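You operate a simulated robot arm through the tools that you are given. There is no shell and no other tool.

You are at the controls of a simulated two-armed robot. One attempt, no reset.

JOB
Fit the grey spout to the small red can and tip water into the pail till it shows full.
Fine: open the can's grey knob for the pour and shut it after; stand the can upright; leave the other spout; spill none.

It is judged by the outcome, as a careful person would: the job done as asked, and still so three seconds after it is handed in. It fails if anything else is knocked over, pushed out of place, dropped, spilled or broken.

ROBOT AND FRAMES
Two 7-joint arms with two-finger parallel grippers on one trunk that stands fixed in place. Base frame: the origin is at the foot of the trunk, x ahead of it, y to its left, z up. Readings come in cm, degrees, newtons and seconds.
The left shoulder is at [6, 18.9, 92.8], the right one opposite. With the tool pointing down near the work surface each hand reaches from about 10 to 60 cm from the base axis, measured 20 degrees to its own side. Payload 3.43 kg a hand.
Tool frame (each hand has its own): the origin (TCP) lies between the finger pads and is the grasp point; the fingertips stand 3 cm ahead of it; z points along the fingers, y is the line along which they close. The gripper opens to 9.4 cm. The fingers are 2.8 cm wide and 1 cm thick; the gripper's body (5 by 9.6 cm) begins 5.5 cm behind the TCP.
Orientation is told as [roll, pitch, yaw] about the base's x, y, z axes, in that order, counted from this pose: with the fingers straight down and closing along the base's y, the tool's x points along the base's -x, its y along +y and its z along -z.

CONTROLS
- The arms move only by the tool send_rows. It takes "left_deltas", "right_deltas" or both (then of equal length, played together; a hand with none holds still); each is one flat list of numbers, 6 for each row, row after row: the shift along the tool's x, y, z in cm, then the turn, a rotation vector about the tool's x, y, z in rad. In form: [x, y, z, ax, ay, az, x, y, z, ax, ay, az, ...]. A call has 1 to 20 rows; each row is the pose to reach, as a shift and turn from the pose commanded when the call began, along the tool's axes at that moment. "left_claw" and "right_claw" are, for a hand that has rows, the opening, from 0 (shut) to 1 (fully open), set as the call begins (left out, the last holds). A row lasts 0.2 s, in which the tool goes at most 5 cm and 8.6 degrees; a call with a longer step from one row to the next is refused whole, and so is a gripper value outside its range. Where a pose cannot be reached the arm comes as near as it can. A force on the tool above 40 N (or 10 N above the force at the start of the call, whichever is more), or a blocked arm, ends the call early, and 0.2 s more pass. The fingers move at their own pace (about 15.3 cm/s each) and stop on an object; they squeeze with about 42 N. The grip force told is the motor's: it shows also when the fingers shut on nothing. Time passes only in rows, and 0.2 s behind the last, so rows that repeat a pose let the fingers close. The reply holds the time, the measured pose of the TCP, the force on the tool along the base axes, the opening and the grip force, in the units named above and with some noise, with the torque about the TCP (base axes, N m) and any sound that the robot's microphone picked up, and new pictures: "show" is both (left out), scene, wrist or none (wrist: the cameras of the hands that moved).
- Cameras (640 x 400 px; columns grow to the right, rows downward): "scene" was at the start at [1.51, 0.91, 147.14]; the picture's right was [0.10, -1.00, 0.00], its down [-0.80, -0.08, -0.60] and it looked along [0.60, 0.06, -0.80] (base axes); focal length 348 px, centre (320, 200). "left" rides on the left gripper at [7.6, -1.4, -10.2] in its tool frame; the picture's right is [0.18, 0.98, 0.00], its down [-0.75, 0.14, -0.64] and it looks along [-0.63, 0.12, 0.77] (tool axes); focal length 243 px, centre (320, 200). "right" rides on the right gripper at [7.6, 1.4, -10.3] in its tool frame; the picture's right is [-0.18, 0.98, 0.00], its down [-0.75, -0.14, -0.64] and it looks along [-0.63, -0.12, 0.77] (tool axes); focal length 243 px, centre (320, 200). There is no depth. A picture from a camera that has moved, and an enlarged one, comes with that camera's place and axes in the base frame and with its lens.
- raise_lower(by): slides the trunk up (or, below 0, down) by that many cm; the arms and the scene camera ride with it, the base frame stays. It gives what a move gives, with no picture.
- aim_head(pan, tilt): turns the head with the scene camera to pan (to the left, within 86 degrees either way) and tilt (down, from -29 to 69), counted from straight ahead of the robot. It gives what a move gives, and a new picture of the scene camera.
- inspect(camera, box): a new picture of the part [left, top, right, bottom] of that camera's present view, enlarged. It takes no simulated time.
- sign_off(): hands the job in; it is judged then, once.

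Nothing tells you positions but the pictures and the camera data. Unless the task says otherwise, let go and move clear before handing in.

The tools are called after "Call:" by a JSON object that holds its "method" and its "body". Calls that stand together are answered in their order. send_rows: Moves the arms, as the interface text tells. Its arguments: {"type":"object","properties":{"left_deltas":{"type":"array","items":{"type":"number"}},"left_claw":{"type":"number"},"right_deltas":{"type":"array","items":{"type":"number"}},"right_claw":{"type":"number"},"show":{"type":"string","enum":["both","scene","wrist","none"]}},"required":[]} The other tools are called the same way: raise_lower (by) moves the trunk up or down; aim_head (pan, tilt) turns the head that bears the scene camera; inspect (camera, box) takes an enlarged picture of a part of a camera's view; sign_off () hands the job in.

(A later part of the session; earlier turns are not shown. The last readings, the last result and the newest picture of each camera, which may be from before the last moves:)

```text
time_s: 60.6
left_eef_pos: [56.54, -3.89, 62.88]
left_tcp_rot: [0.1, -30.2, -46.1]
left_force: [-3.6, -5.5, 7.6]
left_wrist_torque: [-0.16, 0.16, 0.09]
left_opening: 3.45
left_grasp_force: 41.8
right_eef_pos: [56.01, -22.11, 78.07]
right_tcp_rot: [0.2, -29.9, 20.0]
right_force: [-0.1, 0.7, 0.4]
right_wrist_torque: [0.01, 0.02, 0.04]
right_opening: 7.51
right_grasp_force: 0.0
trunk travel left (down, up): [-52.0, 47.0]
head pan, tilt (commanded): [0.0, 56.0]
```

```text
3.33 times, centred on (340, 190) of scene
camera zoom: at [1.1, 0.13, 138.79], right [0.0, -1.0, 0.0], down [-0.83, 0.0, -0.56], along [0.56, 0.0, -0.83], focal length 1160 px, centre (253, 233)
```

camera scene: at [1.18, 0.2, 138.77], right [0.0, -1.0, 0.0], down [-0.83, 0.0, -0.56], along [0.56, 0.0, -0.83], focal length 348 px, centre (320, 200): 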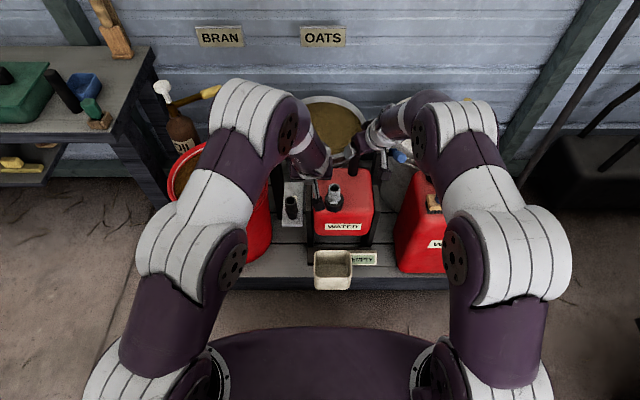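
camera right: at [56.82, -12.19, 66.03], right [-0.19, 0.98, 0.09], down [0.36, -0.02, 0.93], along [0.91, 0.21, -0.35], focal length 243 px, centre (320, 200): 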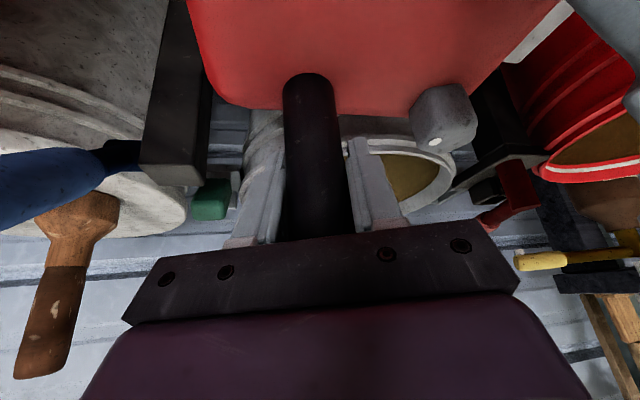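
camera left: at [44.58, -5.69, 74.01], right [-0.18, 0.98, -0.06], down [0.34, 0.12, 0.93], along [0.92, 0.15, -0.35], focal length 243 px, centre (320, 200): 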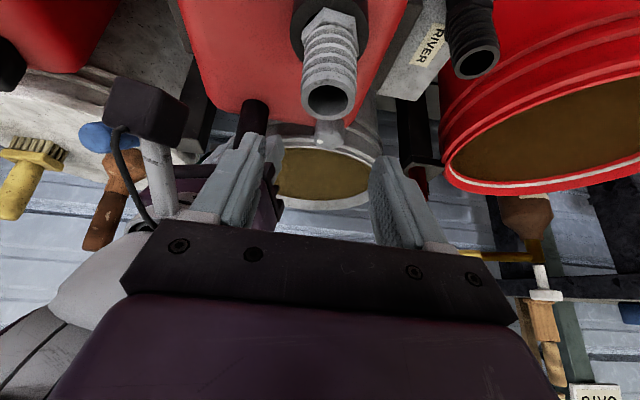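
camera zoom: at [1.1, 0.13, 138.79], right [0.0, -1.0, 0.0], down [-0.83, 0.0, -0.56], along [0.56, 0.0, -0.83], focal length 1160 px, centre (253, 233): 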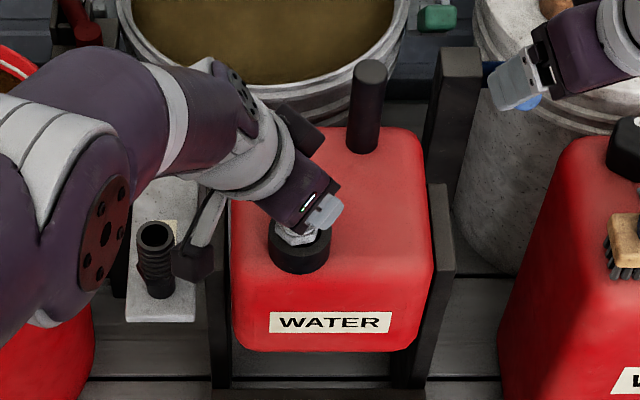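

It turned with the hand, showing a little vertical load. I'll continue clockwise another 52°.

Call:
{"method": "send_rows", "body": {"left_deltas": [0, 0, 0, 0.065, 0, 0.1126, 0, 0, 0, 0.13, 0, 0.2252, 0, 0, 0, 0.195, 0, 0.3377, 0, 0, 0, 0.26, 0, 0.4503, 0, 0, 0, 0.325, 0, 0.5629, 0, 0, 0, 0.39, 0, 0.6755, 0, 0, 0, 0.455, 0, 0.788], "show": "none"}}

Call:
{"method": "inspect", "body": {"camera": "left", "box": [240, 0, 400, 240]}}

```text
time_s: 62.2
left_eef_pos: [56.45, -3.8, 62.81]
left_tcp_rot: [0.1, -30.0, -98.4]
left_force: [-6.0, -7.9, 14.0]
left_wrist_torque: [-0.16, 0.17, 0.1]
left_opening: 3.4
left_grasp_force: 42.1
right_eef_pos: [55.96, -22.1, 78.09]
right_tcp_rot: [0.2, -30.0, 20.0]
right_force: [-0.3, -1.2, 1.2]
right_wrist_torque: [0.02, 0.0, 0.02]
right_opening: 7.49
right_grasp_force: 0.1
trunk travel left (down, up): [-52.0, 47.0]
head pan, tilt (commanded): [0.0, 56.0]
```

```text
1.67 times, centred on (320, 120) of left
camera zoom: at [56.53, 7.98, 67.91], right [1.0, 0.02, -0.09], down [0.09, -0.35, 0.93], along [-0.02, -0.94, -0.35], focal length 404 px, centre (320, 333)
```

zoom: 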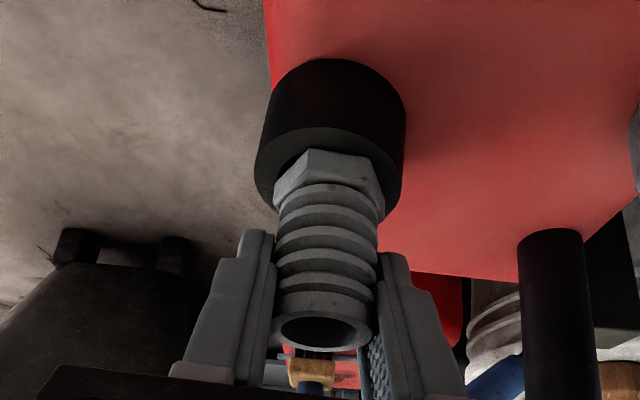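

The geometry says the hex bottom is level with the ring top, so it's fully down. I'll test with a small upward pull.

Call:
{"method": "send_rows", "body": {"left_deltas": [-0.15, 0, -0.26, 0, 0, 0, -0.3, 0, -0.52, 0, 0, 0, -0.4, 0, -0.693, 0, 0, 0], "show": "none"}}

Call:
{"method": "inspect", "body": {"camera": "left", "box": [240, 0, 400, 240]}}

Call:
{"method": "inspect", "body": {"camera": "scene", "box": [280, 130, 400, 250]}}

```text
time_s: 63.0
left_eef_pos: [56.48, -3.72, 63.42]
left_tcp_rot: [-0.2, -29.9, -98.0]
left_force: [-2.1, -5.2, -3.6]
left_wrist_torque: [-0.36, 0.14, 0.02]
left_opening: 3.38
left_grasp_force: 42.5
right_eef_pos: [56.22, -22.03, 78.01]
right_tcp_rot: [0.3, -29.9, 20.0]
right_force: [0.2, -0.1, 0.1]
right_wrist_torque: [0.0, 0.02, 0.0]
right_opening: 7.52
right_grasp_force: 0.0
trunk travel left (down, up): [-52.0, 47.0]
head pan, tilt (commanded): [0.0, 56.0]
```

```text
1.67 times, centred on (320, 120) of left
camera zoom: at [56.6, 8.02, 68.5], right [1.0, 0.02, -0.09], down [0.09, -0.35, 0.93], along [-0.02, -0.94, -0.35], focal length 404 px, centre (320, 333)
```

zoom: 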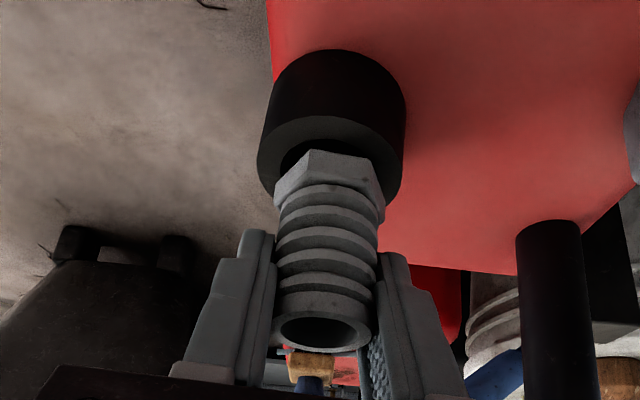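

```text
3.33 times, centred on (340, 190) of scene
camera zoom: at [1.29, 0.13, 138.77], right [0.0, -1.0, 0.0], down [-0.83, 0.0, -0.56], along [0.56, 0.0, -0.83], focal length 1160 px, centre (253, 233)
```

zoom: 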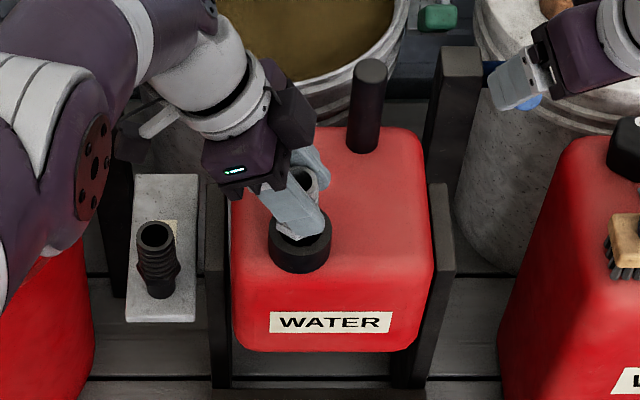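

It lifts freely, so it isn't locked yet. I'll reseat it, open the fingers, rotate them in place around the tube and ratchet through a longer clockwise turn while it stays seated, moving the right hand further aside first.

Call:
{"method": "send_rows", "body": {"left_deltas": [0.1, 0, 0.17, 0, 0, 0, 0.2, 0, 0.35, 0, 0, 0, 0.3, 0, 0.52, 0, 0, 0, 0.37, 0, 0.64, 0, 0, 0], "right_deltas": [0.34, -1.88, -0.78, 0, 0, 0, 0.69, -3.76, -1.55, 0, 0, 0, 1.03, -5.64, -2.33, 0, 0, 0, 1.37, -7.52, -3.1, 0, 0, 0], "show": "none"}}

Call:
{"method": "send_rows", "body": {"left_deltas": [0, 0, 0, 0, 0, 0, 0, 0, 0, 0, 0, 0], "left_claw": 0.7, "show": "none"}}

Call:
{"method": "inspect", "body": {"camera": "left", "box": [240, 0, 400, 240]}}

```text
time_s: 64.0
left_eef_pos: [56.53, -3.65, 62.88]
left_tcp_rot: [0.2, -30.0, -98.2]
left_force: [-4.1, -3.4, 7.4]
left_wrist_torque: [-0.02, 0.14, 0.01]
left_opening: 3.36
left_grasp_force: 42.2
right_eef_pos: [56.09, -30.18, 79.84]
right_tcp_rot: [0.2, -29.9, 20.0]
right_force: [-0.1, 0.0, 0.3]
right_wrist_torque: [-0.03, -0.01, -0.04]
right_opening: 7.53
right_grasp_force: 0.1
trunk travel left (down, up): [-52.0, 47.0]
head pan, tilt (commanded): [0.0, 56.0]
```

```text
time_s: 64.6
left_eef_pos: [56.58, -3.82, 62.72]
left_tcp_rot: [-0.1, -30.0, -98.2]
left_force: [-0.7, -0.3, -0.5]
left_wrist_torque: [0.0, -0.01, 0.0]
left_opening: 6.56
left_grasp_force: 0.0
right_eef_pos: [56.17, -30.03, 79.87]
right_tcp_rot: [0.2, -29.8, 20.2]
right_force: [0.5, -0.4, -0.6]
right_wrist_torque: [-0.01, 0.0, 0.0]
right_opening: 7.51
right_grasp_force: 0.1
trunk travel left (down, up): [-52.0, 47.0]
head pan, tilt (commanded): [0.0, 56.0]
```

```text
1.67 times, centred on (320, 120) of left
camera zoom: at [56.7, 8.05, 67.85], right [1.0, 0.02, -0.09], down [0.09, -0.35, 0.93], along [-0.01, -0.94, -0.35], focal length 404 px, centre (320, 333)
```

zoom: 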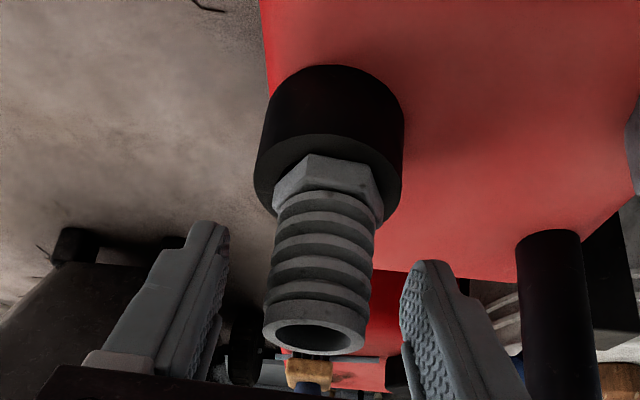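

The spout stands freely in the ring. I'll rotate the open hand counter-clockwise in place to yaw about +45.

Call:
{"method": "send_rows", "body": {"left_deltas": [0, 0, 0, -0.0694, 0, -0.1202, 0, 0, 0, -0.1388, 0, -0.2404, 0, 0, 0, -0.2082, 0, -0.3606, 0, 0, 0, -0.2776, 0, -0.4808, 0, 0, 0, -0.347, 0, -0.601, 0, 0, 0, -0.4164, 0, -0.7212, 0, 0, 0, -0.4858, 0, -0.8414, 0, 0, 0, -0.5552, 0, -0.9616, 0, 0, 0, -0.6246, 0, -1.0818, 0, 0, 0, -0.694, 0, -1.202, 0, 0, 0, -0.7634, 0, -1.3222, 0, 0, 0, -0.8328, 0, -1.4424, 0, 0, 0, -0.9022, 0, -1.5626, 0, 0, 0, -0.9716, 0, -1.6828, 0, 0, 0, -1.041, 0, -1.803, 0, 0, 0, -1.1104, 0, -1.9232, 0, 0, 0, -1.1798, 0, -2.0434, 0, 0, 0, -1.2492, 0, -2.1636], "show": "scene"}}

Call:
{"method": "inspect", "body": {"camera": "left", "box": [200, 0, 440, 240]}}

```text
time_s: 68.4
left_eef_pos: [56.5, -3.96, 62.82]
left_tcp_rot: [0.2, -30.0, 45.0]
left_force: [-0.5, 0.1, -0.1]
left_wrist_torque: [0.0, -0.02, -0.02]
left_opening: 6.58
left_grasp_force: 0.0
right_eef_pos: [56.17, -30.19, 79.89]
right_tcp_rot: [0.2, -30.0, 20.0]
right_force: [0.7, -0.1, -0.9]
right_wrist_torque: [-0.03, 0.03, -0.02]
right_opening: 7.5
right_grasp_force: 0.1
trunk travel left (down, up): [-52.0, 47.0]
head pan, tilt (commanded): [0.0, 56.0]
camera scene: at [1.27, 0.18, 138.78], right [0.0, -1.0, 0.0], down [-0.83, 0.0, -0.56], along [0.56, 0.0, -0.83], focal length 348 px, centre (320, 200)
```

scene: 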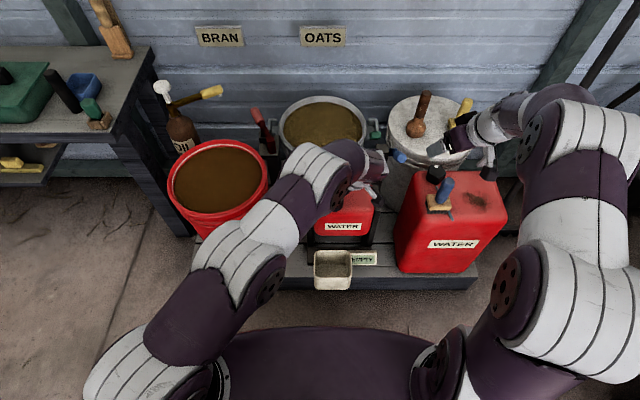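

```text
1.67 times, centred on (320, 120) of left
camera zoom: at [49.08, -13.17, 67.83], right [-0.81, 0.58, -0.09], down [0.14, 0.33, 0.93], along [0.57, 0.74, -0.35], focal length 404 px, centre (320, 333)
```

zoom: 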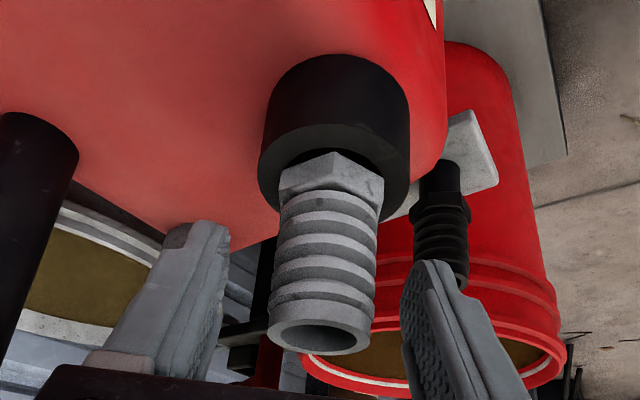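

Yaw +45 reached with the spout still between the fingers. Close, then turn clockwise about 143° with a light downward press.

Call:
{"method": "send_rows", "body": {"left_deltas": [0, 0, 0, 0, 0, 0, 0, 0, 0, 0, 0, 0, 0, 0, 0, 0, 0, 0], "left_claw": 0, "show": "none"}}

Call:
{"method": "send_rows", "body": {"left_deltas": [0.1, 0, 0.173, 0.0694, 0, 0.1202, 0.1, 0, 0.173, 0.1388, 0, 0.2404, 0.1, 0, 0.173, 0.2082, 0, 0.3606, 0.1, 0, 0.173, 0.2776, 0, 0.4808, 0.1, 0, 0.173, 0.347, 0, 0.601, 0.1, 0, 0.173, 0.4164, 0, 0.7212, 0.1, 0, 0.173, 0.4858, 0, 0.8414, 0.1, 0, 0.173, 0.5552, 0, 0.9616, 0.1, 0, 0.173, 0.6246, 0, 1.0818, 0.1, 0, 0.173, 0.694, 0, 1.202, 0.1, 0, 0.173, 0.7634, 0, 1.3222, 0.1, 0, 0.173, 0.8328, 0, 1.4424, 0.1, 0, 0.173, 0.9022, 0, 1.5626, 0.1, 0, 0.173, 0.9716, 0, 1.6828, 0.1, 0, 0.173, 1.041, 0, 1.803, 0.1, 0, 0.173, 1.1104, 0, 1.9232, 0.1, 0, 0.173, 1.1798, 0, 2.0434, 0.1, 0, 0.173, 1.2492, 0, 2.1636], "show": "none"}}

Call:
{"method": "inspect", "body": {"camera": "left", "box": [240, 0, 400, 240]}}

Call:
{"method": "inspect", "body": {"camera": "scene", "box": [280, 130, 400, 250]}}

```text
time_s: 69.2
left_eef_pos: [56.51, -3.97, 62.73]
left_tcp_rot: [0.0, -30.0, 45.0]
left_force: [1.2, -1.1, 1.3]
left_wrist_torque: [-0.18, -0.02, 0.04]
left_opening: 3.38
left_grasp_force: 42.1
right_eef_pos: [56.07, -30.08, 79.88]
right_tcp_rot: [0.2, -29.9, 20.0]
right_force: [-1.3, -0.6, 0.3]
right_wrist_torque: [0.01, -0.01, 0.02]
right_opening: 7.53
right_grasp_force: 0.0
trunk travel left (down, up): [-52.0, 47.0]
head pan, tilt (commanded): [0.0, 56.0]
```

```text
time_s: 73.0
left_eef_pos: [56.56, -3.83, 62.81]
left_tcp_rot: [0.1, -30.0, -98.3]
left_force: [-4.8, 1.8, 11.1]
left_wrist_torque: [0.26, 0.13, 0.05]
left_opening: 3.41
left_grasp_force: 41.9
right_eef_pos: [55.97, -30.13, 79.95]
right_tcp_rot: [0.2, -30.0, 20.0]
right_force: [-0.1, 0.2, -0.2]
right_wrist_torque: [-0.01, 0.03, 0.01]
right_opening: 7.53
right_grasp_force: 0.0
trunk travel left (down, up): [-52.0, 47.0]
head pan, tilt (commanded): [0.0, 56.0]
```

```text
1.67 times, centred on (320, 120) of left
camera zoom: at [56.58, 8.02, 67.8], right [1.0, 0.02, -0.09], down [0.09, -0.35, 0.93], along [-0.02, -0.94, -0.35], focal length 404 px, centre (320, 333)
```

zoom: 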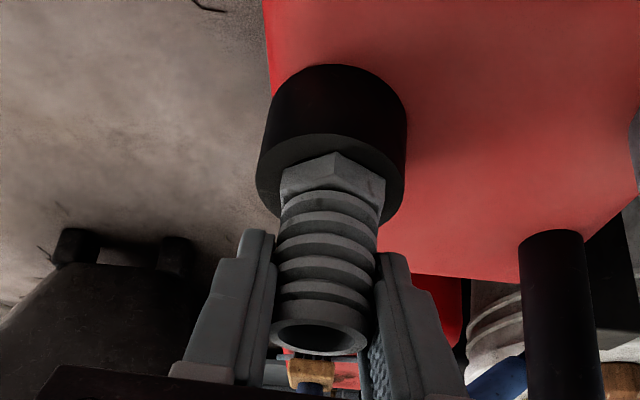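

```text
3.33 times, centred on (340, 190) of scene
camera zoom: at [1.05, 0.22, 138.79], right [0.0, -1.0, 0.0], down [-0.83, 0.0, -0.56], along [0.56, 0.0, -0.83], focal length 1160 px, centre (253, 233)
```

zoom: 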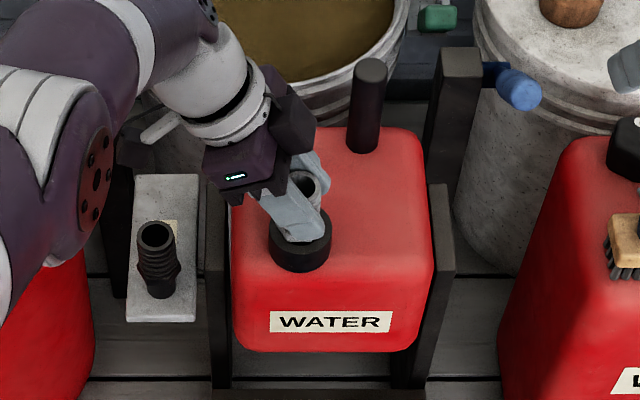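

Still no click. I'll look closely at how well the hex is centred on the ring from both sides.

Call:
{"method": "inspect", "body": {"camera": "left", "box": [290, 60, 354, 140]}}

Call:
{"method": "inspect", "body": {"camera": "scene", "box": [326, 170, 366, 210]}}

Call:
{"method": "inspect", "body": {"camera": "right", "box": [400, 0, 640, 160]}}

```text
5.00 times, centred on (322, 100) of left
camera zoom: at [56.58, 8.02, 67.8], right [1.0, 0.02, -0.09], down [0.09, -0.35, 0.93], along [-0.02, -0.94, -0.35], focal length 1213 px, centre (310, 700)
```

zoom: 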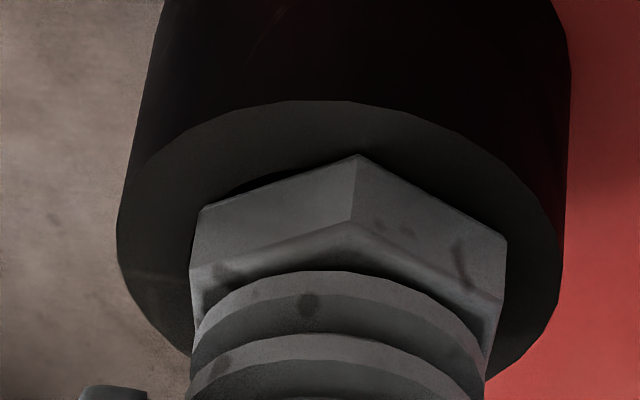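

```text
10.00 times, centred on (346, 190) of scene
camera zoom: at [1.05, 0.22, 138.79], right [0.0, -1.0, 0.0], down [-0.83, 0.0, -0.56], along [0.56, 0.0, -0.83], focal length 3481 px, centre (60, 300)
```

zoom: 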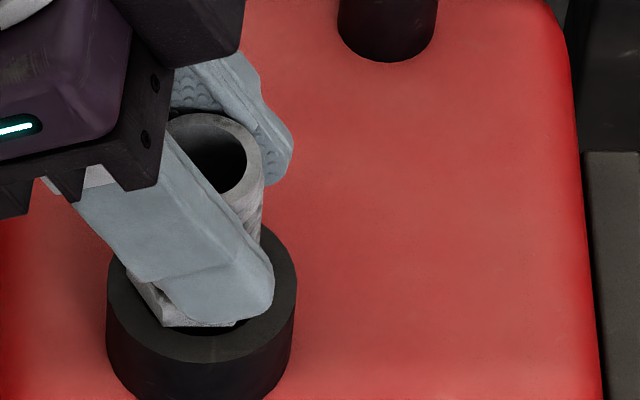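

```text
2.50 times, centred on (520, 80) of right
camera zoom: at [44.4, -32.65, 85.13], right [-0.19, 0.98, 0.09], down [0.36, -0.02, 0.93], along [0.91, 0.21, -0.35], focal length 606 px, centre (-180, 500)
```

zoom: 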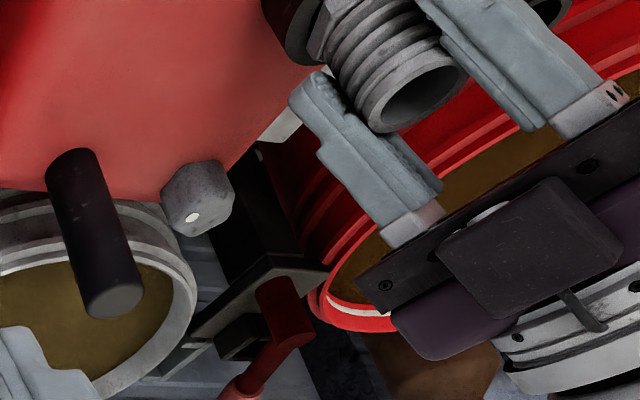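

Seating and centring look good. I'll ratchet another full stroke without lifting, in case the lock needs more than one partial turn.

Call:
{"method": "send_rows", "body": {"left_deltas": [-0.1, 0, -0.173, 0, 0, 0, -0.1, 0, -0.173, 0, 0, 0, -0.1, 0, -0.173, 0, 0, 0], "left_claw": 0.7, "show": "none"}}

Call:
{"method": "send_rows", "body": {"left_deltas": [0, 0, 0, -0.0694, 0, -0.1202, 0, 0, 0, -0.1388, 0, -0.2404, 0, 0, 0, -0.2082, 0, -0.3606, 0, 0, 0, -0.2776, 0, -0.4808, 0, 0, 0, -0.347, 0, -0.601, 0, 0, 0, -0.4164, 0, -0.7212, 0, 0, 0, -0.4858, 0, -0.8414, 0, 0, 0, -0.5552, 0, -0.9616, 0, 0, 0, -0.6246, 0, -1.0818, 0, 0, 0, -0.694, 0, -1.202, 0, 0, 0, -0.7634, 0, -1.3222, 0, 0, 0, -0.8328, 0, -1.4424, 0, 0, 0, -0.9022, 0, -1.5626, 0, 0, 0, -0.9716, 0, -1.6828, 0, 0, 0, -1.041, 0, -1.803, 0, 0, 0, -1.1104, 0, -1.9232, 0, 0, 0, -1.1798, 0, -2.0434, 0, 0, 0, -1.2492, 0, -2.1636], "show": "none"}}

Call:
{"method": "inspect", "body": {"camera": "left", "box": [240, 0, 400, 240]}}

```text
time_s: 73.8
left_eef_pos: [56.5, -3.86, 62.84]
left_tcp_rot: [-0.1, -30.0, -98.0]
left_force: [-0.5, 0.2, 0.0]
left_wrist_torque: [0.0, -0.02, 0.02]
left_opening: 6.57
left_grasp_force: 0.2
right_eef_pos: [56.07, -30.12, 79.78]
right_tcp_rot: [0.2, -29.9, 20.0]
right_force: [-0.9, -0.4, 0.3]
right_wrist_torque: [0.0, 0.02, -0.02]
right_opening: 7.5
right_grasp_force: 0.1
trunk travel left (down, up): [-52.0, 47.0]
head pan, tilt (commanded): [0.0, 56.0]
```

```text
time_s: 77.6
left_eef_pos: [56.51, -3.81, 62.86]
left_tcp_rot: [0.0, -30.0, 45.1]
left_force: [-0.8, 0.0, -0.7]
left_wrist_torque: [0.02, -0.01, 0.01]
left_opening: 6.58
left_grasp_force: 0.2
right_eef_pos: [56.17, -30.17, 79.8]
right_tcp_rot: [0.2, -29.9, 19.9]
right_force: [0.6, 0.4, -0.2]
right_wrist_torque: [-0.04, 0.02, 0.0]
right_opening: 7.53
right_grasp_force: 0.1
trunk travel left (down, up): [-52.0, 47.0]
head pan, tilt (commanded): [0.0, 56.0]
```

```text
1.67 times, centred on (320, 120) of left
camera zoom: at [49.09, -13.12, 67.87], right [-0.81, 0.58, -0.09], down [0.14, 0.33, 0.93], along [0.57, 0.74, -0.35], focal length 404 px, centre (320, 333)
```

zoom: 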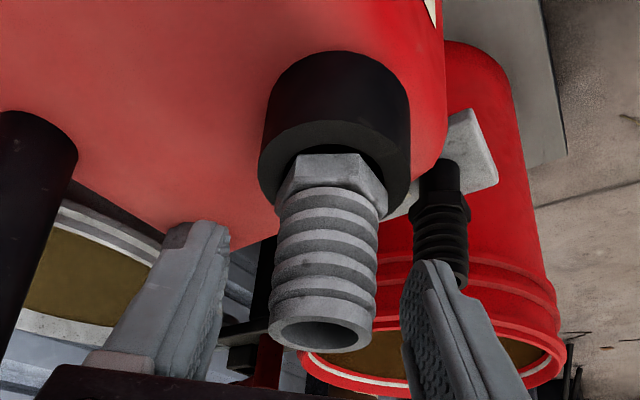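

I'll close and do the second stroke with a slightly firmer press.

Call:
{"method": "send_rows", "body": {"left_deltas": [0, 0, 0, 0, 0, 0, 0, 0, 0, 0, 0, 0, 0, 0, 0, 0, 0, 0], "left_claw": 0, "show": "none"}}

Call:
{"method": "send_rows", "body": {"left_deltas": [0.15, 0, 0.26, 0.0694, 0, 0.1202, 0.175, 0, 0.303, 0.1388, 0, 0.2404, 0.175, 0, 0.303, 0.2082, 0, 0.3606, 0.175, 0, 0.303, 0.2776, 0, 0.4808, 0.175, 0, 0.303, 0.347, 0, 0.601, 0.175, 0, 0.303, 0.4164, 0, 0.7212, 0.175, 0, 0.303, 0.4858, 0, 0.8414, 0.175, 0, 0.303, 0.5552, 0, 0.9616, 0.175, 0, 0.303, 0.6246, 0, 1.0818, 0.175, 0, 0.303, 0.694, 0, 1.202, 0.175, 0, 0.303, 0.7634, 0, 1.3222, 0.175, 0, 0.303, 0.8328, 0, 1.4424, 0.175, 0, 0.303, 0.9022, 0, 1.5626, 0.175, 0, 0.303, 0.9716, 0, 1.6828, 0.175, 0, 0.303, 1.041, 0, 1.803, 0.175, 0, 0.303, 1.1104, 0, 1.9232, 0.175, 0, 0.303, 1.1798, 0, 2.0434, 0.175, 0, 0.303, 1.2492, 0, 2.1636], "show": "none"}}

Call:
{"method": "inspect", "body": {"camera": "left", "box": [240, 0, 400, 240]}}

```text
time_s: 78.4
left_eef_pos: [56.57, -3.86, 62.79]
left_tcp_rot: [0.0, -29.9, 45.0]
left_force: [-2.3, -1.5, 0.3]
left_wrist_torque: [-0.22, 0.06, 0.0]
left_opening: 3.24
left_grasp_force: 41.6
right_eef_pos: [56.15, -30.18, 79.77]
right_tcp_rot: [0.2, -30.0, 20.0]
right_force: [0.2, 0.2, 0.3]
right_wrist_torque: [-0.01, 0.01, 0.01]
right_opening: 7.51
right_grasp_force: 0.1
trunk travel left (down, up): [-52.0, 47.0]
head pan, tilt (commanded): [0.0, 56.0]
```

```text
time_s: 82.2
left_eef_pos: [56.19, -3.86, 62.71]
left_tcp_rot: [0.2, -30.1, -98.3]
left_force: [-10.5, 4.8, 29.0]
left_wrist_torque: [0.4, 0.05, 0.18]
left_opening: 3.28
left_grasp_force: 42.2
right_eef_pos: [55.89, -30.04, 80.01]
right_tcp_rot: [0.1, -30.1, 20.2]
right_force: [0.4, 0.6, -0.3]
right_wrist_torque: [0.01, 0.02, 0.01]
right_opening: 7.53
right_grasp_force: 0.0
trunk travel left (down, up): [-52.0, 47.0]
head pan, tilt (commanded): [0.0, 56.0]
```

```text
1.67 times, centred on (320, 120) of left
camera zoom: at [56.43, 8.01, 67.77], right [1.0, 0.02, -0.09], down [0.09, -0.35, 0.93], along [-0.02, -0.94, -0.35], focal length 404 px, centre (320, 333)
```

zoom: 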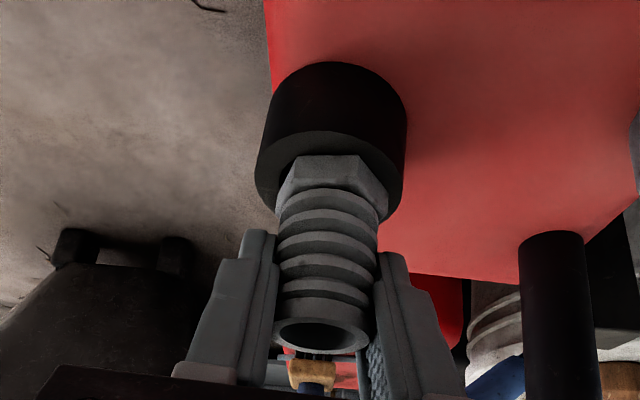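

A full second stroke at 29 N produced no click. I'll relax and do a careful pull test.

Call:
{"method": "send_rows", "body": {"left_deltas": [-0.175, 0, -0.303, 0, 0, 0, -0.25, 0, -0.433, 0, 0, 0, -0.35, 0, -0.606, 0, 0, 0, -0.45, 0, -0.779, 0, 0, 0], "show": "none"}}

Call:
{"method": "inspect", "body": {"camera": "left", "box": [240, 0, 400, 240]}}

```text
time_s: 83.2
left_eef_pos: [56.53, -3.75, 63.11]
left_tcp_rot: [-0.1, -30.0, -98.1]
left_force: [-2.7, -3.4, -2.4]
left_wrist_torque: [-0.2, 0.19, 0.01]
left_opening: 3.26
left_grasp_force: 42.1
right_eef_pos: [56.1, -30.17, 79.84]
right_tcp_rot: [0.3, -29.9, 20.1]
right_force: [-0.2, 0.5, 0.4]
right_wrist_torque: [-0.02, 0.02, 0.01]
right_opening: 7.51
right_grasp_force: 0.0
trunk travel left (down, up): [-52.0, 47.0]
head pan, tilt (commanded): [0.0, 56.0]
```

```text
1.67 times, centred on (320, 120) of left
camera zoom: at [56.55, 7.99, 68.34], right [1.0, 0.02, -0.09], down [0.1, -0.35, 0.93], along [-0.02, -0.94, -0.35], focal length 404 px, centre (320, 333)
```

zoom: 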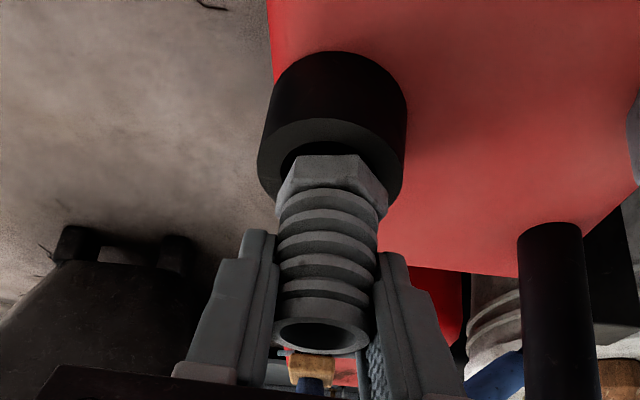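

It still lifts freely. When pressing, the plug was always against one wall (side forces), so it may simply have been off-centre. I'll feel for the walls with the plug slightly lifted, starting with +x.

Call:
{"method": "send_rows", "body": {"left_deltas": [0.024, 0.198, -0.014, 0, 0, 0, 0.048, 0.396, -0.028, 0, 0, 0], "show": "none"}}

Call:
{"method": "send_rows", "body": {"left_deltas": [0.024, 0.198, -0.014, 0, 0, 0, 0.048, 0.396, -0.028, 0, 0, 0], "show": "none"}}

```text
time_s: 83.8
left_eef_pos: [56.72, -3.87, 63.48]
left_tcp_rot: [-0.1, -30.0, -98.0]
left_force: [-11.4, 0.8, 2.3]
left_wrist_torque: [0.06, 0.55, 0.03]
left_opening: 3.28
left_grasp_force: 42.2
right_eef_pos: [55.94, -30.21, 79.98]
right_tcp_rot: [0.1, -29.9, 20.1]
right_force: [-0.5, 0.9, 0.6]
right_wrist_torque: [0.01, -0.02, 0.01]
right_opening: 7.53
right_grasp_force: 0.0
trunk travel left (down, up): [-52.0, 47.0]
head pan, tilt (commanded): [0.0, 56.0]
```

```text
time_s: 84.4
left_eef_pos: [56.89, -3.9, 63.34]
left_tcp_rot: [-0.3, -30.0, -98.1]
left_force: [-31.5, -0.9, 6.0]
left_wrist_torque: [0.0, 1.59, 0.02]
left_opening: 3.28
left_grasp_force: 42.3
right_eef_pos: [55.84, -30.19, 80.02]
right_tcp_rot: [0.3, -30.0, 20.0]
right_force: [0.2, 0.1, 0.0]
right_wrist_torque: [-0.03, 0.0, -0.03]
right_opening: 7.51
right_grasp_force: 0.0
trunk travel left (down, up): [-52.0, 47.0]
head pan, tilt (commanded): [0.0, 56.0]
```

The +x wall is felt just past the starting point. Now I'll probe towards -x.

Call:
{"method": "send_rows", "body": {"left_deltas": [-0.072, -0.594, 0.042, 0, 0, 0, -0.145, -1.188, 0.084, 0, 0, 0, -0.145, -1.188, 0.084, 0, 0, 0], "show": "none"}}

Call:
{"method": "send_rows", "body": {"left_deltas": [-0.036, -0.297, 0.021, 0, 0, 0, -0.036, -0.297, 0.021, 0, 0, 0], "show": "none"}}

Call:
{"method": "send_rows", "body": {"left_deltas": [-0.036, -0.297, 0.021, 0, 0, 0, -0.036, -0.297, 0.021, 0, 0, 0], "show": "none"}}

```text
time_s: 85.2
left_eef_pos: [56.33, -3.78, 63.42]
left_tcp_rot: [0.3, -30.0, -98.1]
left_force: [4.5, -2.1, 0.7]
left_wrist_torque: [-0.13, -0.28, 0.03]
left_opening: 3.26
left_grasp_force: 42.0
right_eef_pos: [56.21, -30.2, 79.78]
right_tcp_rot: [0.2, -29.9, 19.9]
right_force: [0.1, -0.6, 0.1]
right_wrist_torque: [-0.01, 0.0, 0.02]
right_opening: 7.51
right_grasp_force: 0.1
trunk travel left (down, up): [-52.0, 47.0]
head pan, tilt (commanded): [0.0, 56.0]
```

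```text
time_s: 85.8
left_eef_pos: [55.9, -3.8, 63.34]
left_tcp_rot: [0.0, -30.0, -98.0]
left_force: [12.3, -5.8, -6.4]
left_wrist_torque: [-0.33, -1.03, 0.06]
left_opening: 3.27
left_grasp_force: 42.2
right_eef_pos: [56.34, -30.18, 79.71]
right_tcp_rot: [0.3, -29.8, 19.8]
right_force: [0.1, 0.5, 0.3]
right_wrist_torque: [0.02, 0.01, 0.0]
right_opening: 7.55
right_grasp_force: 0.1
trunk travel left (down, up): [-52.0, 47.0]
head pan, tilt (commanded): [0.0, 56.0]
```

```text
time_s: 86.4
left_eef_pos: [55.55, -3.77, 63.32]
left_tcp_rot: [-0.1, -29.9, -98.1]
left_force: [7.8, -1.3, -2.1]
left_wrist_torque: [-0.05, -0.62, 0.02]
left_opening: 3.28
left_grasp_force: 42.2
right_eef_pos: [56.16, -30.09, 79.76]
right_tcp_rot: [0.2, -29.8, 20.0]
right_force: [0.3, -0.8, 0.3]
right_wrist_torque: [0.02, 0.0, 0.01]
right_opening: 7.52
right_grasp_force: 0.0
trunk travel left (down, up): [-52.0, 47.0]
head pan, tilt (commanded): [0.0, 56.0]
```

The free play in x is only about 0.45 cm and the centre is near where I started. I'll go back to centre and probe y.

Call:
{"method": "send_rows", "body": {"left_deltas": [0.055, 0.455, -0.032, 0, 0, 0, 0.111, 0.911, -0.064, 0, 0, 0, 0.111, 0.911, -0.064, 0, 0, 0], "show": "none"}}

Call:
{"method": "send_rows", "body": {"left_deltas": [-0.171, 0.028, 0.099, 0, 0, 0, -0.343, 0.056, 0.198, 0, 0, 0, -0.343, 0.056, 0.198, 0, 0, 0], "show": "none"}}

Call:
{"method": "send_rows", "body": {"left_deltas": [0.257, -0.042, -0.149, 0, 0, 0, 0.514, -0.083, -0.297, 0, 0, 0, 0.514, -0.083, -0.297, 0, 0, 0], "show": "none"}}

```text
time_s: 87.2
left_eef_pos: [56.35, -3.8, 63.27]
left_tcp_rot: [-0.1, -30.0, -98.1]
left_force: [-4.5, 0.7, 0.1]
left_wrist_torque: [0.03, 0.23, -0.02]
left_opening: 3.27
left_grasp_force: 42.7
right_eef_pos: [56.02, -30.23, 79.82]
right_tcp_rot: [0.2, -29.9, 20.1]
right_force: [0.4, -0.9, -0.2]
right_wrist_torque: [0.03, 0.01, -0.03]
right_opening: 7.51
right_grasp_force: 0.1
trunk travel left (down, up): [-52.0, 47.0]
head pan, tilt (commanded): [0.0, 56.0]
```

```text
time_s: 88.0
left_eef_pos: [56.48, -4.13, 63.36]
left_tcp_rot: [0.0, -30.1, -98.1]
left_force: [-3.0, 12.5, -0.5]
left_wrist_torque: [0.99, 0.16, 0.06]
left_opening: 3.26
left_grasp_force: 41.9
right_eef_pos: [56.11, -29.99, 79.98]
right_tcp_rot: [0.2, -29.9, 20.1]
right_force: [0.1, 0.4, 0.2]
right_wrist_torque: [-0.02, 0.01, 0.02]
right_opening: 7.51
right_grasp_force: 0.0
trunk travel left (down, up): [-52.0, 47.0]
head pan, tilt (commanded): [0.0, 56.0]
```

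```text
time_s: 88.8
left_eef_pos: [56.42, -3.84, 63.38]
left_tcp_rot: [0.2, -30.0, -98.2]
left_force: [0.4, -3.5, 0.7]
left_wrist_torque: [-0.19, -0.02, -0.03]
left_opening: 3.26
left_grasp_force: 41.7
right_eef_pos: [56.19, -30.19, 79.72]
right_tcp_rot: [0.1, -29.9, 19.9]
right_force: [-0.5, -0.4, 0.6]
right_wrist_torque: [0.02, -0.01, 0.01]
right_opening: 7.51
right_grasp_force: 0.1
trunk travel left (down, up): [-52.0, 47.0]
head pan, tilt (commanded): [0.0, 56.0]
```

The plug is now centred, with about 2 mm of play all round. I'll press straight down from this centred position.

Call:
{"method": "send_rows", "body": {"left_deltas": [-0.178, -0.022, 0.103, 0, 0, 0, -0.078, -0.022, 0.276, 0, 0, 0, 0.022, -0.022, 0.449, 0, 0, 0, 0.122, -0.022, 0.622, 0, 0, 0], "show": "none"}}

Call:
{"method": "send_rows", "body": {"left_deltas": [0.1, 0, 0.173, 0, 0, 0, 0.15, 0, 0.26, 0, 0, 0], "show": "none"}}

Call:
{"method": "inspect", "body": {"camera": "left", "box": [290, 60, 354, 140]}}

```text
time_s: 89.8
left_eef_pos: [56.32, -3.94, 62.92]
left_tcp_rot: [0.1, -29.9, -98.2]
left_force: [-0.8, 1.7, 4.9]
left_wrist_torque: [0.13, -0.08, 0.03]
left_opening: 3.25
left_grasp_force: 42.2
right_eef_pos: [56.18, -30.01, 79.92]
right_tcp_rot: [0.2, -29.9, 20.1]
right_force: [0.6, -0.5, 0.2]
right_wrist_torque: [-0.02, 0.0, -0.01]
right_opening: 7.55
right_grasp_force: 0.1
trunk travel left (down, up): [-52.0, 47.0]
head pan, tilt (commanded): [0.0, 56.0]
```

```text
time_s: 90.4
left_eef_pos: [56.26, -3.91, 62.74]
left_tcp_rot: [0.3, -30.1, -98.3]
left_force: [-7.6, 4.6, 25.9]
left_wrist_torque: [0.42, -0.02, 0.13]
left_opening: 3.25
left_grasp_force: 42.3
right_eef_pos: [55.82, -30.15, 80.04]
right_tcp_rot: [0.0, -30.0, 19.9]
right_force: [-0.5, 1.1, -0.2]
right_wrist_torque: [0.01, 0.0, 0.02]
right_opening: 7.52
right_grasp_force: 0.1
trunk travel left (down, up): [-52.0, 47.0]
head pan, tilt (commanded): [0.0, 56.0]
```

```text
5.00 times, centred on (322, 100) of left
camera zoom: at [56.37, 7.98, 67.84], right [1.0, 0.02, -0.09], down [0.09, -0.35, 0.93], along [-0.01, -0.94, -0.35], focal length 1213 px, centre (310, 700)
```

zoom: 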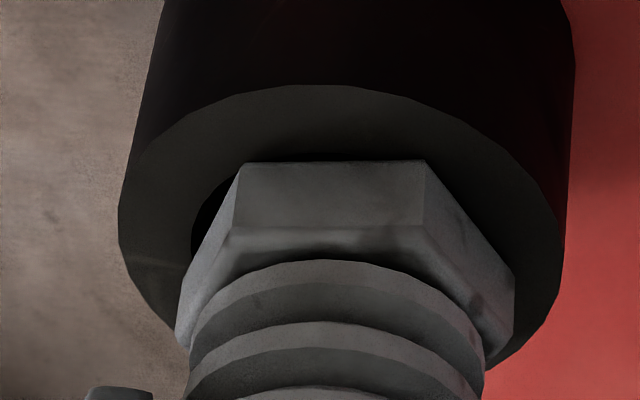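

It's flush, centred and pressed at 26 N, still without a click. One quick try turning counter-clockwise while seated will tell me whether a twist matters at all.

Call:
{"method": "send_rows", "body": {"left_deltas": [-0.07, 0, -0.12, -0.0694, 0, -0.1202, -0.07, 0, -0.12, -0.1388, 0, -0.2404, -0.07, 0, -0.12, -0.2082, 0, -0.3606, -0.07, 0, -0.12, -0.2776, 0, -0.4808, -0.07, 0, -0.12, -0.347, 0, -0.601, -0.07, 0, -0.12, -0.4164, 0, -0.7212, -0.07, 0, -0.12, -0.4858, 0, -0.8414, -0.07, 0, -0.12, -0.5552, 0, -0.9616, -0.07, 0, -0.12, -0.6246, 0, -1.0818, -0.07, 0, -0.12, -0.694, 0, -1.202, -0.07, 0, -0.12, -0.7634, 0, -1.3222, -0.07, 0, -0.12, -0.8328, 0, -1.4424], "show": "none"}}

Call:
{"method": "inspect", "body": {"camera": "left", "box": [240, 0, 400, 240]}}

Call:
{"method": "inspect", "body": {"camera": "scene", "box": [280, 130, 400, 250]}}

```text
time_s: 93.0
left_eef_pos: [56.25, -3.8, 62.76]
left_tcp_rot: [0.1, -30.2, -2.6]
left_force: [-4.2, -5.1, 15.6]
left_wrist_torque: [-0.21, -0.05, -0.08]
left_opening: 3.26
left_grasp_force: 41.9
right_eef_pos: [55.94, -30.13, 79.89]
right_tcp_rot: [0.1, -29.9, 19.9]
right_force: [-0.4, -0.6, -0.4]
right_wrist_torque: [-0.03, -0.01, 0.0]
right_opening: 7.52
right_grasp_force: 0.1
trunk travel left (down, up): [-52.0, 47.0]
head pan, tilt (commanded): [0.0, 56.0]
```

```text
1.67 times, centred on (320, 120) of left
camera zoom: at [44.38, -4.73, 67.82], right [-0.11, 0.99, -0.09], down [0.33, 0.13, 0.93], along [0.94, 0.08, -0.35], focal length 404 px, centre (320, 333)
```

zoom: 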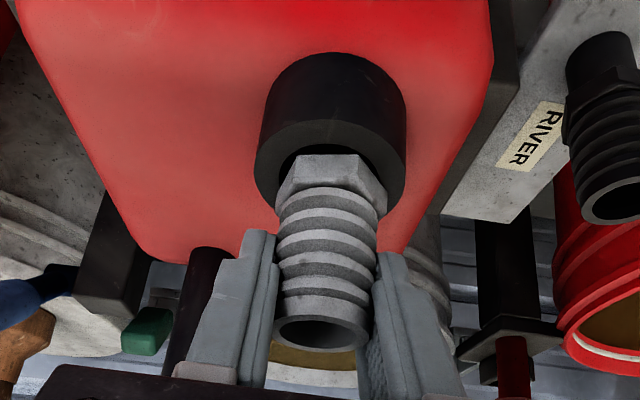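

```text
3.33 times, centred on (340, 190) of scene
camera zoom: at [1.02, 0.14, 138.78], right [0.0, -1.0, 0.0], down [-0.83, 0.0, -0.56], along [0.56, 0.0, -0.83], focal length 1160 px, centre (253, 233)
```

zoom: 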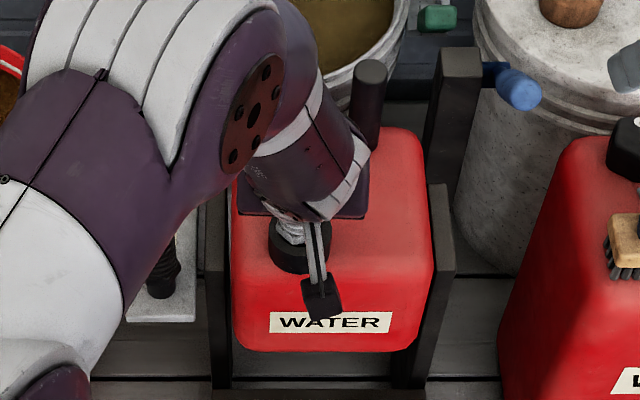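

No click this way either. I'll zoom in from the front to check the seating on this side.

Call:
{"method": "inspect", "body": {"camera": "left", "box": [290, 60, 354, 140]}}

```text
5.00 times, centred on (322, 100) of left
camera zoom: at [44.38, -4.73, 67.82], right [-0.11, 0.99, -0.09], down [0.33, 0.13, 0.93], along [0.94, 0.08, -0.35], focal length 1213 px, centre (310, 700)
```

zoom: 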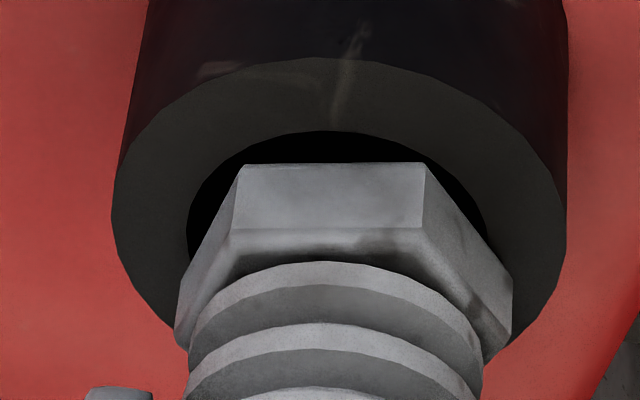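

From the front I can see the can tips forward when pressed, which opens a gap under the hex. So the can needs to be held upright while I seat the spout. I'll release the spout in place and bring the right hand to the handle at a wider yaw.

Call:
{"method": "send_rows", "body": {"left_deltas": [-0.1, 0, -0.17, 0, 0, 0, -0.1, 0, -0.17, 0, 0, 0], "show": "none"}}

Call:
{"method": "send_rows", "body": {"left_deltas": [0, 0, 0, 0, 0, 0, 0, 0, 0, 0, 0, 0], "left_claw": 0.65, "show": "none"}}

Call:
{"method": "inspect", "body": {"camera": "left", "box": [240, 0, 400, 240]}}

Call:
{"method": "inspect", "body": {"camera": "left", "box": [290, 60, 354, 140]}}

```text
time_s: 93.6
left_eef_pos: [56.27, -3.8, 62.83]
left_tcp_rot: [0.0, -30.0, -2.7]
left_force: [0.5, -1.8, 4.6]
left_wrist_torque: [-0.08, -0.11, 0.03]
left_opening: 3.24
left_grasp_force: 42.1
right_eef_pos: [56.09, -30.16, 79.89]
right_tcp_rot: [0.3, -30.0, 20.1]
right_force: [-0.5, -0.2, 0.1]
right_wrist_torque: [-0.01, -0.01, -0.02]
right_opening: 7.55
right_grasp_force: 0.0
trunk travel left (down, up): [-52.0, 47.0]
head pan, tilt (commanded): [0.0, 56.0]
```

```text
time_s: 94.2
left_eef_pos: [56.3, -3.77, 62.9]
left_tcp_rot: [0.0, -29.9, -2.7]
left_force: [-0.1, 0.1, -0.4]
left_wrist_torque: [-0.02, 0.01, 0.0]
left_opening: 6.11
left_grasp_force: 0.1
right_eef_pos: [56.09, -30.09, 79.77]
right_tcp_rot: [0.2, -30.0, 20.0]
right_force: [0.2, -0.8, 0.0]
right_wrist_torque: [0.02, 0.02, 0.01]
right_opening: 7.52
right_grasp_force: 0.1
trunk travel left (down, up): [-52.0, 47.0]
head pan, tilt (commanded): [0.0, 56.0]
```

```text
1.67 times, centred on (320, 120) of left
camera zoom: at [44.43, -4.7, 67.87], right [-0.11, 0.99, -0.09], down [0.34, 0.12, 0.93], along [0.93, 0.07, -0.35], focal length 404 px, centre (320, 333)
```

zoom: 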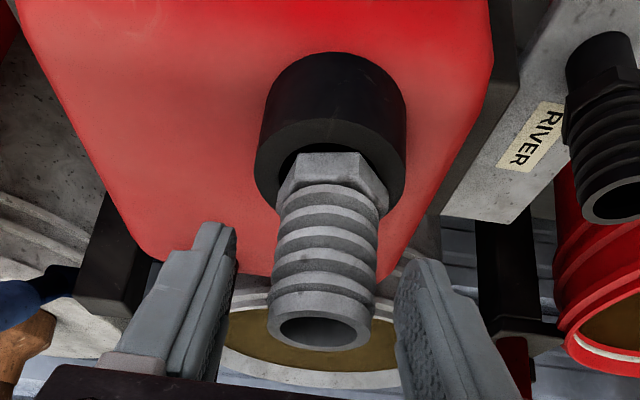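

```text
5.00 times, centred on (322, 100) of left
camera zoom: at [44.43, -4.7, 67.87], right [-0.11, 0.99, -0.09], down [0.34, 0.12, 0.93], along [0.93, 0.07, -0.35], focal length 1213 px, centre (310, 700)
```

zoom: 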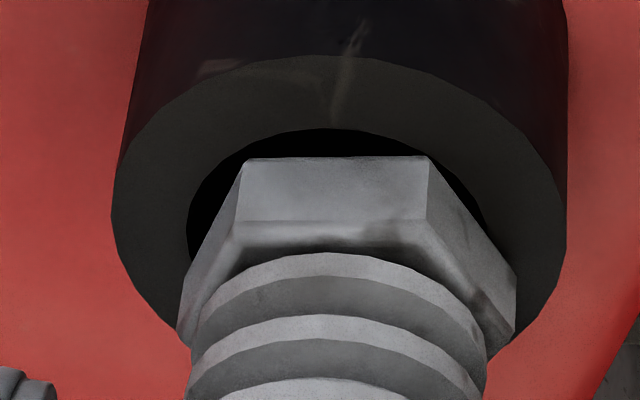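

The spout stands on the ring by itself. I'll bring the right hand (yaw 35°) to a pre-grasp at the handle.

Call:
{"method": "send_rows", "body": {"right_deltas": [-1.1, 2.26, 2.47, -0.022, 0, -0.038, -2.2, 4.51, 4.93, -0.044, 0, -0.076, -3.3, 6.77, 7.4, -0.066, 0, -0.113, -4.41, 9.02, 9.86, -0.087, 0, -0.151, -5.51, 11.28, 12.33, -0.109, 0, -0.189, -6.61, 13.53, 14.79, -0.131, 0, -0.2267], "right_claw": 0.8, "show": "both"}}

Call:
{"method": "inspect", "body": {"camera": "right", "box": [200, 0, 440, 240]}}

```text
time_s: 95.6
left_eef_pos: [56.58, -3.82, 62.76]
left_tcp_rot: [0.0, -29.9, -2.7]
left_force: [0.1, 0.6, 0.2]
left_wrist_torque: [-0.01, -0.01, 0.05]
left_opening: 6.11
left_grasp_force: 0.1
right_eef_pos: [63.84, -12.79, 70.26]
right_tcp_rot: [0.2, -29.8, 34.9]
right_force: [0.3, -0.7, 0.1]
right_wrist_torque: [0.03, 0.02, 0.02]
right_opening: 7.53
right_grasp_force: 0.1
trunk travel left (down, up): [-52.0, 47.0]
head pan, tilt (commanded): [0.0, 56.0]
camera scene: at [1.32, 0.23, 138.78], right [0.0, -1.0, 0.0], down [-0.83, 0.0, -0.56], along [0.56, 0.0, -0.83], focal length 348 px, centre (320, 200)
camera right: at [53.28, -18.2, 75.51], right [-0.43, 0.9, 0.1], down [0.36, 0.07, 0.93], along [0.83, 0.44, -0.35], focal length 243 px, centre (320, 200)
```

scene: 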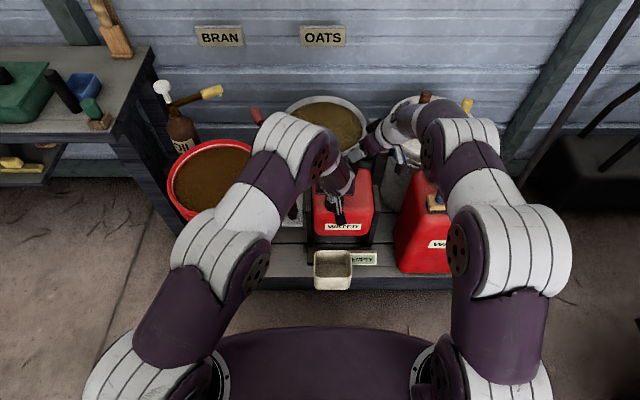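
right: 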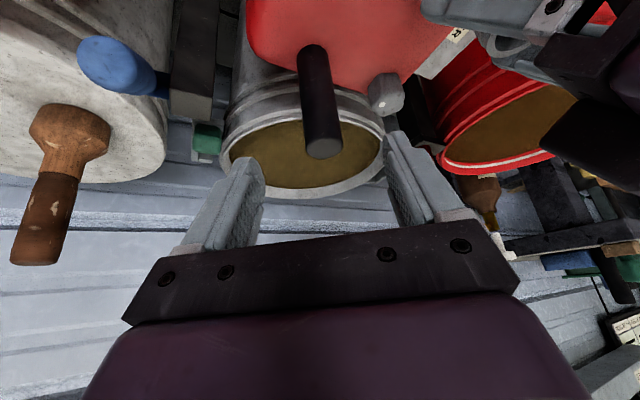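

```text
1.67 times, centred on (320, 120) of right
camera zoom: at [53.28, -18.2, 75.51], right [-0.43, 0.9, 0.1], down [0.36, 0.07, 0.93], along [0.83, 0.44, -0.35], focal length 404 px, centre (320, 333)
```

zoom: 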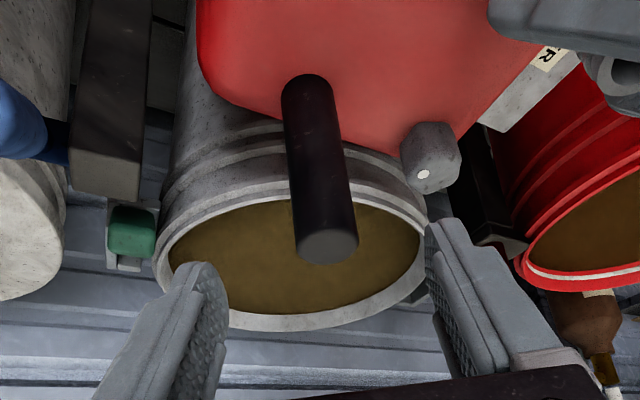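

The handle is centred between the right fingers. I'll advance along the tool axis and grip it.

Call:
{"method": "send_rows", "body": {"right_deltas": [0, 0, 2.7, 0, 0, 0, 0, 0, 5.4, 0, 0, 0, 0, 0, 8.1, 0, 0, 0, 0, 0, 10.8, 0, 0, 0, 0, 0, 10.8, 0, 0, 0], "show": "none"}}

Call:
{"method": "send_rows", "body": {"right_deltas": [0, 0, 0, 0, 0, 0, 0, 0, 0, 0, 0, 0, 0, 0, 0, 0, 0, 0], "right_claw": 0, "show": "scene"}}

Call:
{"method": "inspect", "body": {"camera": "left", "box": [290, 60, 354, 140]}}

Call:
{"method": "inspect", "body": {"camera": "right", "box": [200, 0, 440, 240]}}

```text
time_s: 96.8
left_eef_pos: [56.41, -3.84, 62.88]
left_tcp_rot: [0.1, -30.1, -2.7]
left_force: [0.2, 0.5, -0.3]
left_wrist_torque: [-0.01, -0.02, 0.02]
left_opening: 6.09
left_grasp_force: 0.1
right_eef_pos: [68.44, -9.67, 61.02]
right_tcp_rot: [0.3, -29.9, 34.9]
right_force: [-0.5, 0.3, -0.8]
right_wrist_torque: [-0.02, -0.01, 0.0]
right_opening: 7.53
right_grasp_force: 0.0
trunk travel left (down, up): [-52.0, 47.0]
head pan, tilt (commanded): [0.0, 56.0]
```

```text
time_s: 97.6
left_eef_pos: [56.4, -3.83, 62.76]
left_tcp_rot: [0.0, -30.0, -2.7]
left_force: [0.4, 0.6, -0.6]
left_wrist_torque: [0.02, -0.02, 0.0]
left_opening: 6.11
left_grasp_force: 0.2
right_eef_pos: [68.42, -9.56, 61.13]
right_tcp_rot: [0.1, -29.8, 35.1]
right_force: [0.8, 6.9, -3.9]
right_wrist_torque: [-2.24, -0.85, 0.26]
right_opening: 3.48
right_grasp_force: 45.0
trunk travel left (down, up): [-52.0, 47.0]
head pan, tilt (commanded): [0.0, 56.0]
camera scene: at [1.32, 0.32, 138.77], right [0.0, -1.0, 0.0], down [-0.83, 0.0, -0.56], along [0.56, 0.0, -0.83], focal length 348 px, centre (320, 200)
```

scene: 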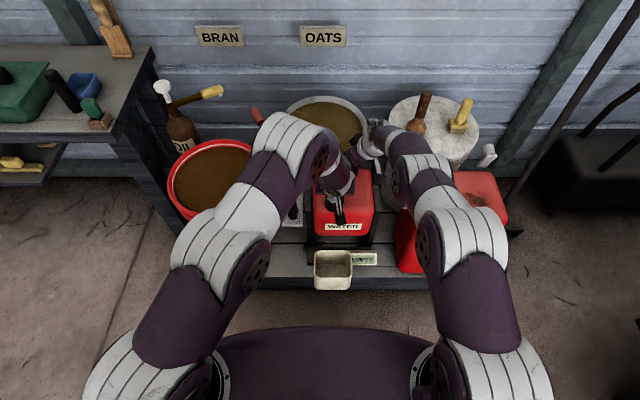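

```text
5.00 times, centred on (322, 100) of left
camera zoom: at [44.47, -4.64, 67.87], right [-0.11, 0.99, -0.09], down [0.34, 0.13, 0.93], along [0.93, 0.07, -0.35], focal length 1213 px, centre (310, 700)
```

zoom: 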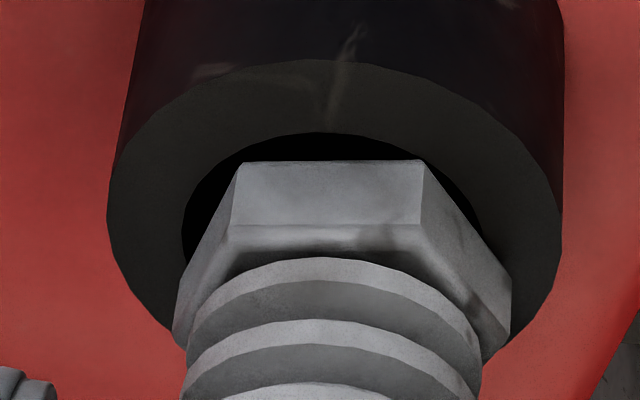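

```text
1.67 times, centred on (320, 120) of right
camera zoom: at [57.85, -14.95, 66.15], right [-0.44, 0.89, 0.09], down [0.36, 0.08, 0.93], along [0.83, 0.44, -0.35], focal length 404 px, centre (320, 333)
```

zoom: 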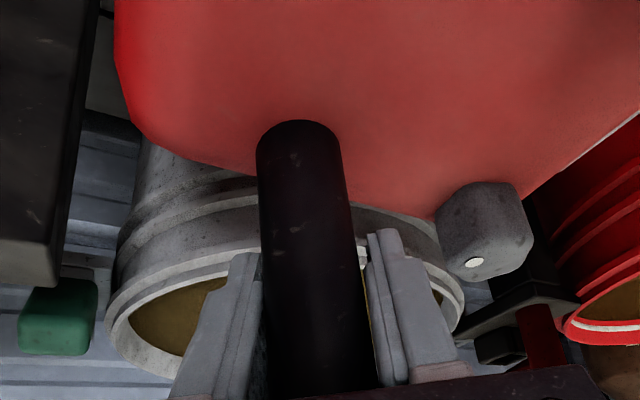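

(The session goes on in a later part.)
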